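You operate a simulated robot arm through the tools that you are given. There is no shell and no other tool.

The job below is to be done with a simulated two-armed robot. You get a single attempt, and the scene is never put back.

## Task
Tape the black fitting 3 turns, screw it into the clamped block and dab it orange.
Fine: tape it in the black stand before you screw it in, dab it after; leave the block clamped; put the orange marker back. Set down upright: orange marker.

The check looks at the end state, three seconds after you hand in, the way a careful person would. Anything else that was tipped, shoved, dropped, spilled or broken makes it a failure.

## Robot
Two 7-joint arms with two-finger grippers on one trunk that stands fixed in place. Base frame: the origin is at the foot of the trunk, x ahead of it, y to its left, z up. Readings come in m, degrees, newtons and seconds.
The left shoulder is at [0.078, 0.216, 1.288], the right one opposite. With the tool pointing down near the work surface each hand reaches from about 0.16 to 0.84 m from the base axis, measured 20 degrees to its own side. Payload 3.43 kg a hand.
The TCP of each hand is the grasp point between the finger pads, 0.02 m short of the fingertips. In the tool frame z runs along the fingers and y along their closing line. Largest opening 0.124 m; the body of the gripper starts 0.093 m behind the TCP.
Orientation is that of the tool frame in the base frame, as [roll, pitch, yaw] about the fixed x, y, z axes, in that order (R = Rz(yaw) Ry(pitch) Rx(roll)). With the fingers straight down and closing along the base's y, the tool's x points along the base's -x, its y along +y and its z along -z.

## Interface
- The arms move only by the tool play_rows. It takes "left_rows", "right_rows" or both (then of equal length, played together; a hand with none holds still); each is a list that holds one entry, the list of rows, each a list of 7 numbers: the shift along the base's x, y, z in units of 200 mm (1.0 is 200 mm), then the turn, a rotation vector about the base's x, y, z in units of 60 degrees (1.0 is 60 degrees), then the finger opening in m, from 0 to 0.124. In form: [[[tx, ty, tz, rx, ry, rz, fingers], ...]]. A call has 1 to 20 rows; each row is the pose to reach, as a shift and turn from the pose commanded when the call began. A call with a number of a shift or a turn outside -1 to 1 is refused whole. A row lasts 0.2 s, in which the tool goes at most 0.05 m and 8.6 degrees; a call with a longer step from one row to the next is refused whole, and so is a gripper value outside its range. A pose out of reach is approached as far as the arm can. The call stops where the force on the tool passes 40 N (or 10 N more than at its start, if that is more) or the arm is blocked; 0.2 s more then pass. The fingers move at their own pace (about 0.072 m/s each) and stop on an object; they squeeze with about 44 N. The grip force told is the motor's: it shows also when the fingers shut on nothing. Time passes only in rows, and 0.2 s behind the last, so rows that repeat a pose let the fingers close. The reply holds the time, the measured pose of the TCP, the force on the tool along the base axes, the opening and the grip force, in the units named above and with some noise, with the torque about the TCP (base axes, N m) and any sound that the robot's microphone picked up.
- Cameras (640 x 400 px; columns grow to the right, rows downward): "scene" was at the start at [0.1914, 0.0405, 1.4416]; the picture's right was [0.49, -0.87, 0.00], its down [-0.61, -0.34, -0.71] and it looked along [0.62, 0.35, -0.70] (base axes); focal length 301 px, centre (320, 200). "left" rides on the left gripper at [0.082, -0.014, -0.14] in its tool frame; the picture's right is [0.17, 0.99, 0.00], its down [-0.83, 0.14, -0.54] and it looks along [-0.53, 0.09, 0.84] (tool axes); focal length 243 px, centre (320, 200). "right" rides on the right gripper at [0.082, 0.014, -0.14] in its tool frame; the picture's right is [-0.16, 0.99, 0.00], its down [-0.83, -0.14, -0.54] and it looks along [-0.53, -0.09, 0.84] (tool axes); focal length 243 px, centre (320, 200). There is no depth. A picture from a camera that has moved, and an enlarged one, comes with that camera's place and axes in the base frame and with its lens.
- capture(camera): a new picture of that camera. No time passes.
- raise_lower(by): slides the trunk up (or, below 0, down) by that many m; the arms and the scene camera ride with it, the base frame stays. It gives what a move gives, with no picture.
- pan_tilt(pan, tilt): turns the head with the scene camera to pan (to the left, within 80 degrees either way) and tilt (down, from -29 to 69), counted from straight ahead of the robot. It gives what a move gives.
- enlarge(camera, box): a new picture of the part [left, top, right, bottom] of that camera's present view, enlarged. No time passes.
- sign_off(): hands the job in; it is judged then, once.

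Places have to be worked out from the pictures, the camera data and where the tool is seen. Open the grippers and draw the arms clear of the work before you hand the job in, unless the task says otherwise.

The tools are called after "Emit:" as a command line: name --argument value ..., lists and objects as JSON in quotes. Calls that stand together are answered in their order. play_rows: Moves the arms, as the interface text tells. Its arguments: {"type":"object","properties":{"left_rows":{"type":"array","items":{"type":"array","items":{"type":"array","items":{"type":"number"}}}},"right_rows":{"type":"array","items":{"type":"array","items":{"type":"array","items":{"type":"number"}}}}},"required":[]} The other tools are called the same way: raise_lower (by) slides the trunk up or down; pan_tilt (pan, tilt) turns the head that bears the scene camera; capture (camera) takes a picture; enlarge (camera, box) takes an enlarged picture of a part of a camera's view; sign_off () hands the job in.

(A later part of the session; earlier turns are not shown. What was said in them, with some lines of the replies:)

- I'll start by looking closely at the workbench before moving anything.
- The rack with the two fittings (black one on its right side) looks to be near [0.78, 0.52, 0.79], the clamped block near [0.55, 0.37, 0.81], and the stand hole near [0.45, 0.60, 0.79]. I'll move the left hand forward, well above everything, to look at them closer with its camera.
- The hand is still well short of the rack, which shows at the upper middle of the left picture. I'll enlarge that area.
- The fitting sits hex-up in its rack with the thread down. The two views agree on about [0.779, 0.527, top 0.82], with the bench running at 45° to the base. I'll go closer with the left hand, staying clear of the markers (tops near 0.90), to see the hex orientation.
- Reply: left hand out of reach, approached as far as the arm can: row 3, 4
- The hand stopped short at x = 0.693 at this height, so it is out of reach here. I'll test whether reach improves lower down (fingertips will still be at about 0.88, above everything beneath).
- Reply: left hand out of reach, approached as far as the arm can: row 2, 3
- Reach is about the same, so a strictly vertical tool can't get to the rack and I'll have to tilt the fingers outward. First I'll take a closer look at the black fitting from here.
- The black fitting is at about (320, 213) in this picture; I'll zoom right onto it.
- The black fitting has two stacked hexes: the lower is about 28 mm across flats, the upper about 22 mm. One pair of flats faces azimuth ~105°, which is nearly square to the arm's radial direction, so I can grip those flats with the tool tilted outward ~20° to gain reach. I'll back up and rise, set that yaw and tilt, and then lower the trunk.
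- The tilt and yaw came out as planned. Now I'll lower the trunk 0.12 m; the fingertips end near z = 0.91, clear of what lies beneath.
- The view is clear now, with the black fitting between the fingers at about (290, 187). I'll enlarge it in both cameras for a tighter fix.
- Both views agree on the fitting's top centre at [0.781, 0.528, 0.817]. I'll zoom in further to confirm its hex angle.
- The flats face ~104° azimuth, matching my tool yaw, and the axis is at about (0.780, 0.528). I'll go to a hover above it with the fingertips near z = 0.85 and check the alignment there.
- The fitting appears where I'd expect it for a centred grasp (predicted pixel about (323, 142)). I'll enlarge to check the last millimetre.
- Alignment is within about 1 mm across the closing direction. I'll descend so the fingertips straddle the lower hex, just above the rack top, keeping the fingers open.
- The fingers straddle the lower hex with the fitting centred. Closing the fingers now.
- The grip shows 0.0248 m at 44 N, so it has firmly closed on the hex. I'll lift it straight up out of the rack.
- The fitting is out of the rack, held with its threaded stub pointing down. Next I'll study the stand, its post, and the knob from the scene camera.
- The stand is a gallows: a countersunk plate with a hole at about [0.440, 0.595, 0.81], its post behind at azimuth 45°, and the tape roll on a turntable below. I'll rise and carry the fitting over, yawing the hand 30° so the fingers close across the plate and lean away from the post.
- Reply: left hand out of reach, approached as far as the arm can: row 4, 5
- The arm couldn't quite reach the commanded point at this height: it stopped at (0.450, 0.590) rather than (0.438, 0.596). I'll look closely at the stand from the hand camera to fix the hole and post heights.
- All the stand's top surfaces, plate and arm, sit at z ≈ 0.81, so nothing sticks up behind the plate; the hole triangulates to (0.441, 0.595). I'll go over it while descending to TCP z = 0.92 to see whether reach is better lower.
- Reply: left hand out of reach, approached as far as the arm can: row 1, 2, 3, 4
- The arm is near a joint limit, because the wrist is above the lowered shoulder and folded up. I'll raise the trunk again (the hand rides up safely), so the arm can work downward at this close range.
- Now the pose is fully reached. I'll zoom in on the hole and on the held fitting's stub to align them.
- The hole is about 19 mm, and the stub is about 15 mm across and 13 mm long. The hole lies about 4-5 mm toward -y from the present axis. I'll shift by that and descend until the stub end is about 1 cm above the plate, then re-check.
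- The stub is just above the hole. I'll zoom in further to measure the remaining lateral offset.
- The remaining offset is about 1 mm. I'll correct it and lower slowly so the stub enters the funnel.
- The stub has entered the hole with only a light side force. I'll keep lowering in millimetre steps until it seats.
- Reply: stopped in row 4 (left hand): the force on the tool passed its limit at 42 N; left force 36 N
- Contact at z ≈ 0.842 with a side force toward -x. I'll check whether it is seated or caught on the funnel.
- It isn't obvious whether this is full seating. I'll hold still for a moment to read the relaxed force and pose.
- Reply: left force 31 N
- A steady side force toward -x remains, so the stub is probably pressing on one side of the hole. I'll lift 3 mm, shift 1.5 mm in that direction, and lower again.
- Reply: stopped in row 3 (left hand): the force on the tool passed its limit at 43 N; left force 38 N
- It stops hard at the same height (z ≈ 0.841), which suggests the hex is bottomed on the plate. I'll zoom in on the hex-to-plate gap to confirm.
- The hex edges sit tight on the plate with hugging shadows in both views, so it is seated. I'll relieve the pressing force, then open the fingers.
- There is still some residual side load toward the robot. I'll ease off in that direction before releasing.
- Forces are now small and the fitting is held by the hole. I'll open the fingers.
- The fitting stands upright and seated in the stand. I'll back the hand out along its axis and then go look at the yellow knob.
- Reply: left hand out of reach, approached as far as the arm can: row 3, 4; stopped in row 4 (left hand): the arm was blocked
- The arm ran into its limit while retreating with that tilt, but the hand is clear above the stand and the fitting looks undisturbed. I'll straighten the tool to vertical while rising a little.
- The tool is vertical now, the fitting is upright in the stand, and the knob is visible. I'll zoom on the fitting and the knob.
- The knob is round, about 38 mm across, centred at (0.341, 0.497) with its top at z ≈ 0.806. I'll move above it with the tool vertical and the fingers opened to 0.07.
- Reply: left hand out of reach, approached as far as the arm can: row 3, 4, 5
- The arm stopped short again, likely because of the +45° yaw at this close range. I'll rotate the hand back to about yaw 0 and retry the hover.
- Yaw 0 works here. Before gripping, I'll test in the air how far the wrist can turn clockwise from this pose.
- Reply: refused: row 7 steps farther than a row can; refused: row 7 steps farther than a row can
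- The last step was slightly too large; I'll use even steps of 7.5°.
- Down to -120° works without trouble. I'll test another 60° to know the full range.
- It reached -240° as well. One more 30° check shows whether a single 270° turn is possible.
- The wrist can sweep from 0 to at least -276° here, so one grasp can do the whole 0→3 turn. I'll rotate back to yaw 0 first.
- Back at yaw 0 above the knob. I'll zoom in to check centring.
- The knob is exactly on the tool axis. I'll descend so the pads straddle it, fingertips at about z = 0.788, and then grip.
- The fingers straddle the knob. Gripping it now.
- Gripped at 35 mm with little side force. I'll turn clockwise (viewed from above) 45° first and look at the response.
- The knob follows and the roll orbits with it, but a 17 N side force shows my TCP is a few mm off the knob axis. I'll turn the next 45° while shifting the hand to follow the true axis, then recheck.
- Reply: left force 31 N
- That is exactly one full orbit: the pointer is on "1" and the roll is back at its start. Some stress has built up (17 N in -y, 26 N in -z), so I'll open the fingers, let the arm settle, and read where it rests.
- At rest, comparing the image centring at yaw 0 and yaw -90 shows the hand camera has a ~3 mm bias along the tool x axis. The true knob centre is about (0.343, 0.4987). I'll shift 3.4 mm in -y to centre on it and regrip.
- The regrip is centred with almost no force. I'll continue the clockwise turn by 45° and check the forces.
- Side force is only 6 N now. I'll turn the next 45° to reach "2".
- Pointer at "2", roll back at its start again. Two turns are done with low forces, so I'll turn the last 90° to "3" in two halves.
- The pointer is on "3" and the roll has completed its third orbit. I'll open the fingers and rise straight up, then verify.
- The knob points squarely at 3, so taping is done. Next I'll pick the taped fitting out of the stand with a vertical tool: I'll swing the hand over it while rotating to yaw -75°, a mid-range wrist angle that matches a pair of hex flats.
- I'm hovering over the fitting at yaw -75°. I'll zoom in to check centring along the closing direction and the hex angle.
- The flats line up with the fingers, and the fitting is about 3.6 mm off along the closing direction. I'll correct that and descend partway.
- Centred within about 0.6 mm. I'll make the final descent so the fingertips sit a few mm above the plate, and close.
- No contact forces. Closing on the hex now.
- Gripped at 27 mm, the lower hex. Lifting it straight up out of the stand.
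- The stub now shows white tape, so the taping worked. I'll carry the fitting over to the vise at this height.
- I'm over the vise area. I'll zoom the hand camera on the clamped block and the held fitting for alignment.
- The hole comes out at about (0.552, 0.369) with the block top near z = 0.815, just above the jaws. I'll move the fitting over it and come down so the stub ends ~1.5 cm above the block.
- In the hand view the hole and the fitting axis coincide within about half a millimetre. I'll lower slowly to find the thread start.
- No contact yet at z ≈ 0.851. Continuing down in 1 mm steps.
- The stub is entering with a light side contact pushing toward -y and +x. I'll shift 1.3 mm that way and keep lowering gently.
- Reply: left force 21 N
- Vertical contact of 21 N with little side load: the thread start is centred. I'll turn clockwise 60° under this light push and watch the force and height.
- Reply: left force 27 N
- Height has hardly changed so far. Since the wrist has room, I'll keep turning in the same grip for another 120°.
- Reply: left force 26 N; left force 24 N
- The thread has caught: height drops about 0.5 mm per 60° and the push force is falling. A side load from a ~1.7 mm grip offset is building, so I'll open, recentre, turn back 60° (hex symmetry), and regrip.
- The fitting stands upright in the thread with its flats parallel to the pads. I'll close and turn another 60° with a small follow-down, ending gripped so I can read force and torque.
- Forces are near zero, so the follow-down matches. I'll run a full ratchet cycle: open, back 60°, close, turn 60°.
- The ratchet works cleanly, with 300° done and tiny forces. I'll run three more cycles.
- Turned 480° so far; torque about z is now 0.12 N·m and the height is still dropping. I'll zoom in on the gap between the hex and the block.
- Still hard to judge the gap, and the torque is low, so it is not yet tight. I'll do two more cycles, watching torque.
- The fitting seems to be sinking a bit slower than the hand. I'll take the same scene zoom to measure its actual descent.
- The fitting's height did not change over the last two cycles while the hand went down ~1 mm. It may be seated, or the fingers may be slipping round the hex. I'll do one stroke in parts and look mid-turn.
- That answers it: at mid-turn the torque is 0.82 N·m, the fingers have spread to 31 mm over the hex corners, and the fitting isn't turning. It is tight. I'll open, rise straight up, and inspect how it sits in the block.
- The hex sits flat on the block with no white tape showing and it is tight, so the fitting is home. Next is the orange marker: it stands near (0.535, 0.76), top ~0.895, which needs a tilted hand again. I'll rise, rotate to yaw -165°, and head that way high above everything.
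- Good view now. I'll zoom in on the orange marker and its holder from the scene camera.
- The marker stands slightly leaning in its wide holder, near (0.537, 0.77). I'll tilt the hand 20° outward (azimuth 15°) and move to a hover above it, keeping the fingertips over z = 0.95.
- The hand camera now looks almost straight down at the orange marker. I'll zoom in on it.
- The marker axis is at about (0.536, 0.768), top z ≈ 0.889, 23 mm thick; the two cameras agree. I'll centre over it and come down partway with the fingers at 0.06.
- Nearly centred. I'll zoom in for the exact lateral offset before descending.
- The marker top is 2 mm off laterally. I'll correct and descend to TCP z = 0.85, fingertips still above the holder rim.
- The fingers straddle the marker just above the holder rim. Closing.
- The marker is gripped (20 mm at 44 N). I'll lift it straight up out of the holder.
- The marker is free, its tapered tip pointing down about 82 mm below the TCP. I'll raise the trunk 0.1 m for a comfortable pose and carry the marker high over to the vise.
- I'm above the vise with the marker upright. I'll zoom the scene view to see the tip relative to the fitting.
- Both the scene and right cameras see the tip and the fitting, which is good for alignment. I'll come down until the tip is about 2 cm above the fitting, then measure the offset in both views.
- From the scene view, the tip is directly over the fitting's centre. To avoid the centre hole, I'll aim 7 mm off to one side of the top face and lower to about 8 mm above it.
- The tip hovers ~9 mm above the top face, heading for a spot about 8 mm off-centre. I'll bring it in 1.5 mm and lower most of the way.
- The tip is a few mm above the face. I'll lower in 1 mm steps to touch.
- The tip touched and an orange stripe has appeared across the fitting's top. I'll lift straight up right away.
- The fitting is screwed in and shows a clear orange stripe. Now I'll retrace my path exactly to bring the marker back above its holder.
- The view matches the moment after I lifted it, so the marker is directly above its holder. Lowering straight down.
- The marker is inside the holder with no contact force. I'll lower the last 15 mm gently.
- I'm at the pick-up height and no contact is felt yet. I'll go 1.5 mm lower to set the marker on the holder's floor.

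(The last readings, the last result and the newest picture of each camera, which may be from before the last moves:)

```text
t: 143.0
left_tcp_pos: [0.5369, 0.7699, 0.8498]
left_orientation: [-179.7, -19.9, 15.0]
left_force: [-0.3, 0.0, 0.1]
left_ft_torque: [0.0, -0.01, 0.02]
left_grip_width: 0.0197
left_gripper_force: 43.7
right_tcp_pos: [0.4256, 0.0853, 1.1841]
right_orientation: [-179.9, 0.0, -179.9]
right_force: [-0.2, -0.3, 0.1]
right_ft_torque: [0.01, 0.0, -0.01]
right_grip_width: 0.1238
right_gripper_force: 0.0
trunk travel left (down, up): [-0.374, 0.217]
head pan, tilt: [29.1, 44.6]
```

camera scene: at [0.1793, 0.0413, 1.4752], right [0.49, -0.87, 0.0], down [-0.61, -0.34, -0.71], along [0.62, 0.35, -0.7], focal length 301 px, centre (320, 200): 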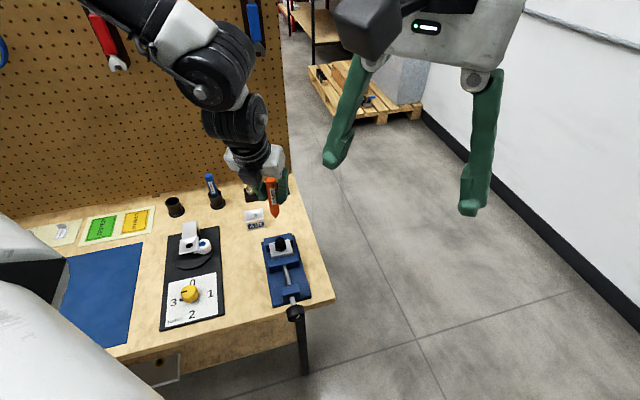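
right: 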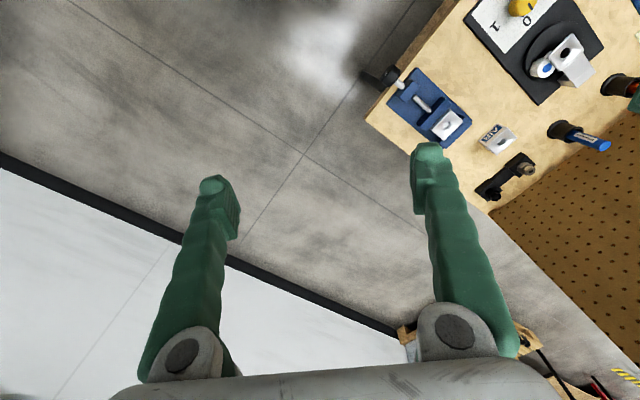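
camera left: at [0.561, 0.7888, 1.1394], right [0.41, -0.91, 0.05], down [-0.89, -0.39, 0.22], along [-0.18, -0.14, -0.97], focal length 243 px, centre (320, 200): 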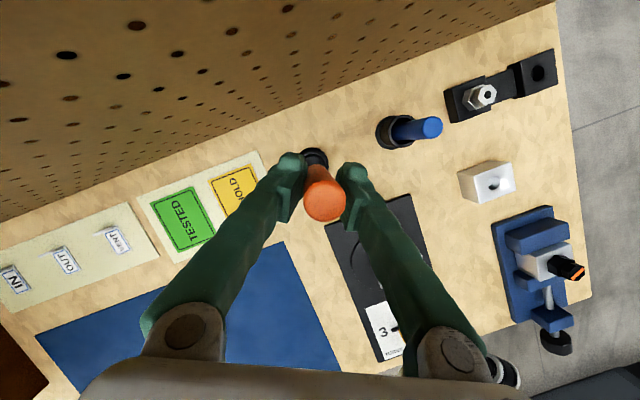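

I'm back at the original height within a millimetre. Opening the fingers to release the marker.

Emit:
play_rows --left_rows '[[[0, 0, 0, 0, 0, 0, 0.024], [0, 0, 0, 0, 0, 0, 0.03], [0, 0, 0, 0, 0, 0, 0.045], [0, 0, 0, 0, 0, 0, 0.06], [0, 0, 0, 0, 0, 0, 0.06]]]'

Emit:
enlarge --camera "scene" --box '[110, 140, 190, 210]'

Emit:
enlarge --camera "left" --box '[240, 120, 400, 230]'

```text
t: 144.2
left_tcp_pos: [0.5355, 0.7691, 0.85]
left_orientation: [-179.6, -19.9, 15.0]
left_force: [0.2, -0.5, 0.7]
left_ft_torque: [-0.04, -0.02, -0.01]
left_grip_width: 0.0599
left_gripper_force: 0.1
right_tcp_pos: [0.4262, 0.0851, 1.1843]
right_orientation: [179.9, 0.1, -179.8]
right_force: [-0.2, 0.8, -0.3]
right_ft_torque: [0.03, -0.01, 0.0]
right_grip_width: 0.1242
right_gripper_force: 0.0
trunk travel left (down, up): [-0.374, 0.217]
head pan, tilt: [29.1, 44.6]
```

```text
5.71 times, centred on (150, 175) of scene
camera zoom: at [0.2104, 0.0405, 1.3698], right [0.49, -0.87, 0.0], down [-0.61, -0.34, -0.71], along [0.62, 0.35, -0.7], focal length 1718 px, centre (1291, 343)
```

zoom: 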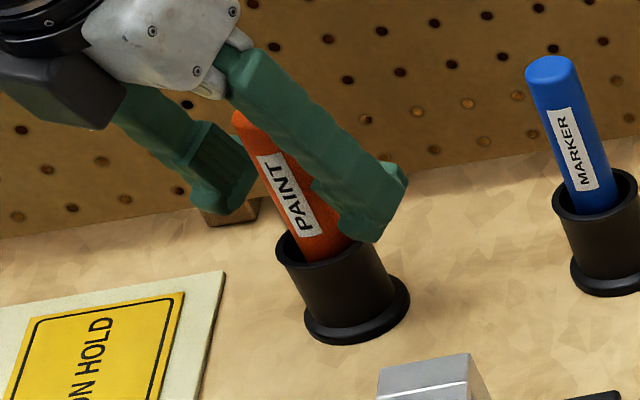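

```text
3.64 times, centred on (320, 175) of left
camera zoom: at [0.5614, 0.7889, 1.0097], right [0.41, -0.91, 0.05], down [-0.89, -0.39, 0.22], along [-0.18, -0.14, -0.97], focal length 882 px, centre (320, 291)
```

zoom: 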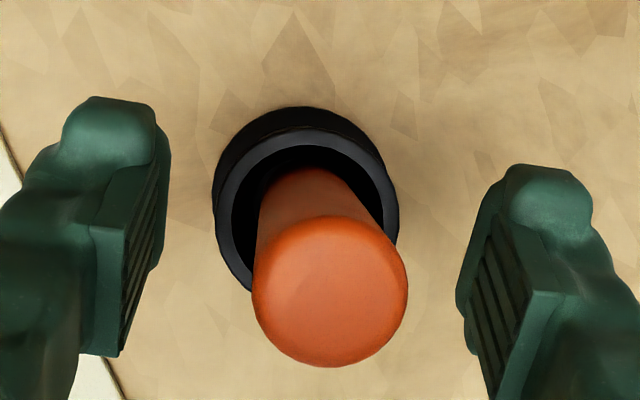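

The marker stands in its holder as before. I'll raise the hand straight up with the fingers clear on both sides.

Emit:
play_rows --left_rows '[[[0, 0, 0.08, 0, 0, 0, 0.06], [0, 0, 0.2, 0, 0, 0, 0.06], [0, 0, 0.35, 0, 0, 0, 0.06], [0, 0, 0.55, 0, 0, 0, 0.06], [0, 0, 0.75, 0, 0, 0, 0.06]]]'

Emit:
capture --camera "left"

Emit:
enlarge --camera "scene" --box '[110, 140, 230, 220]'

```text
t: 145.4
left_tcp_pos: [0.5344, 0.7703, 1.0005]
left_orientation: [-179.7, -19.9, 14.9]
left_force: [0.4, 0.4, 0.1]
left_ft_torque: [-0.01, -0.03, -0.01]
left_grip_width: 0.0602
left_gripper_force: 0.1
right_tcp_pos: [0.4244, 0.084, 1.1842]
right_orientation: [-180.0, -0.1, -179.9]
right_force: [0.8, 1.0, -0.5]
right_ft_torque: [-0.01, -0.01, -0.04]
right_grip_width: 0.1241
right_gripper_force: 0.1
trunk travel left (down, up): [-0.374, 0.217]
head pan, tilt: [29.1, 44.6]
```

```text
taken
camera left: at [0.5596, 0.7888, 1.1604], right [0.41, -0.91, 0.05], down [-0.89, -0.39, 0.22], along [-0.18, -0.14, -0.97], focal length 243 px, centre (320, 200)
```

left: 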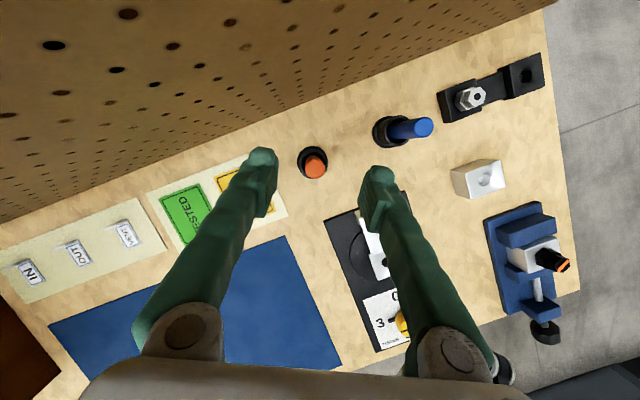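

```text
5.00 times, centred on (170, 180) of scene
camera zoom: at [0.2099, 0.0395, 1.3699], right [0.49, -0.87, 0.0], down [-0.61, -0.34, -0.71], along [0.62, 0.35, -0.7], focal length 1504 px, centre (1070, 300)
```

zoom: 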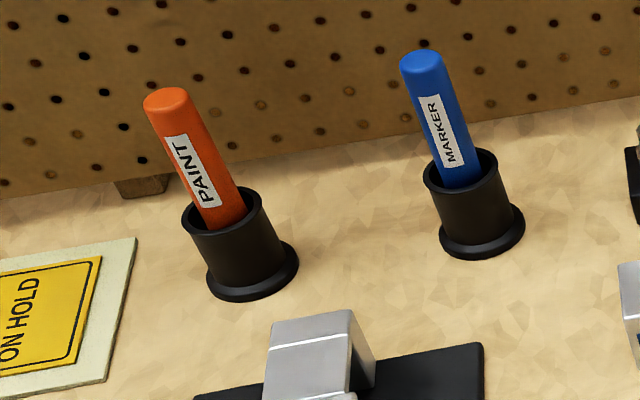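

The orange marker is upright in its holder. I'll straighten the hand and draw it up and back, clear of the bench.

Emit:
play_rows --left_rows '[[[0, 0, 0.15, 0, 0, 0, 0.06], [-0.03, -0.12, 0.3, -0.02, 0.08, 0, 0.06], [-0.08, -0.3, 0.42, -0.043, 0.161, 0, 0.06], [-0.15, -0.5, 0.5, -0.065, 0.242, 0, 0.07], [-0.22, -0.7, 0.55, -0.0863, 0.322, 0, 0.09], [-0.3, -0.9, 0.6, -0.0863, 0.322, 0, 0.1]]]'

Emit:
play_rows --left_rows '[[[-0.07, -0.15, 0.05, 0, 0, 0, 0.11], [-0.15, -0.32, 0.1, 0, 0, 0, 0.12], [-0.23, -0.5, 0.15, 0, 0, 0, 0.124], [-0.3, -0.65, 0.2, 0, 0, 0, 0.124], [-0.3, -0.65, 0.2, 0, 0, 0, 0.124]]]'

Emit:
capture --camera "scene"

Emit:
enlarge --camera "scene" --box '[230, 200, 320, 270]'

```text
t: 146.8
left_tcp_pos: [0.4731, 0.5881, 1.1212]
left_orientation: [-179.7, 0.0, 15.0]
left_force: [0.6, -0.3, 0.3]
left_ft_torque: [0.03, 0.0, 0.01]
left_grip_width: 0.0998
left_gripper_force: 0.0
right_tcp_pos: [0.4232, 0.0851, 1.1842]
right_orientation: [-180.0, 0.1, -179.9]
right_force: [-0.5, 0.7, 0.4]
right_ft_torque: [-0.02, -0.03, 0.03]
right_grip_width: 0.1239
right_gripper_force: 0.1
trunk travel left (down, up): [-0.374, 0.217]
head pan, tilt: [29.1, 44.6]
```

```text
t: 148.0
left_tcp_pos: [0.4169, 0.4597, 1.1603]
left_orientation: [-179.8, 0.1, 15.0]
left_force: [-0.1, 0.1, 0.6]
left_ft_torque: [-0.04, -0.02, 0.04]
left_grip_width: 0.124
left_gripper_force: 0.0
right_tcp_pos: [0.4273, 0.0848, 1.1835]
right_orientation: [180.0, 0.0, -179.9]
right_force: [0.1, 0.5, -0.3]
right_ft_torque: [0.0, 0.03, -0.02]
right_grip_width: 0.1244
right_gripper_force: 0.0
trunk travel left (down, up): [-0.374, 0.217]
head pan, tilt: [29.1, 44.6]
```

```text
taken
camera scene: at [0.211, 0.0412, 1.3697], right [0.49, -0.87, 0.0], down [-0.61, -0.34, -0.71], along [0.62, 0.35, -0.7], focal length 301 px, centre (320, 200)
```

scene: 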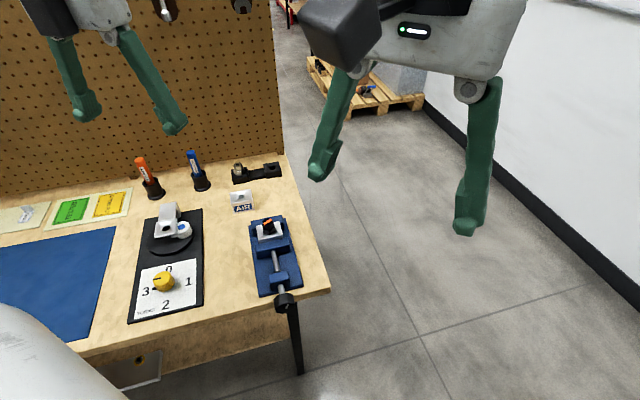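

```text
5.71 times, centred on (275, 235) of scene
camera zoom: at [0.211, 0.0412, 1.3697], right [0.49, -0.87, 0.0], down [-0.61, -0.34, -0.71], along [0.62, 0.35, -0.7], focal length 1718 px, centre (577, 0)
```

zoom: 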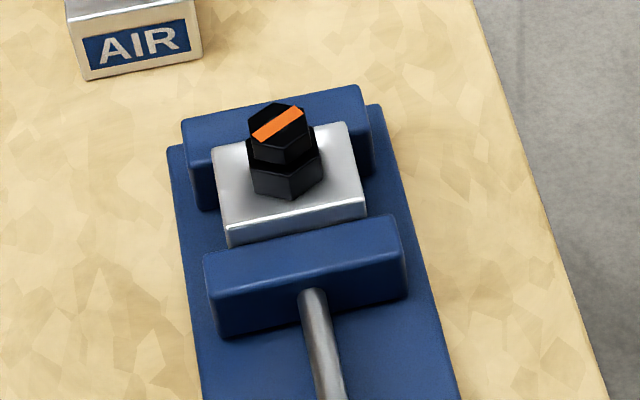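

Everything checks out: the fitting is seated flush in the clamped block with its orange stripe, the orange marker is upright in its holder, and nothing else has moved. Both grippers are open and clear of the bench, so I'm handing the job in.

Emit:
sign_off

```text
The job is handed in.
```

The black fitting is taped, screwed tight into the clamped block and marked orange, and I've handed the job in. I don't have the result of the check.

- **Taping:** I set the fitting in the black stand and turned the knob clockwise from 0 to 3. The tape roll went round three times, and the thread came out white with tape. I left the knob at 3.
- **Screwing in:** I turned the fitting in until the hex sat flat on the block with no tape showing. It then held at about 0.8 N·m while the fingers slipped round the hex, so it is tight. The block is still clamped.
- **Dab:** The tip of the orange marker touched the top face and left a clear orange stripe.
- **Marker:** It is back in its own holder, standing upright.

In the last pictures everything else on the bench was where it started. Both grippers are open and clear of the work.
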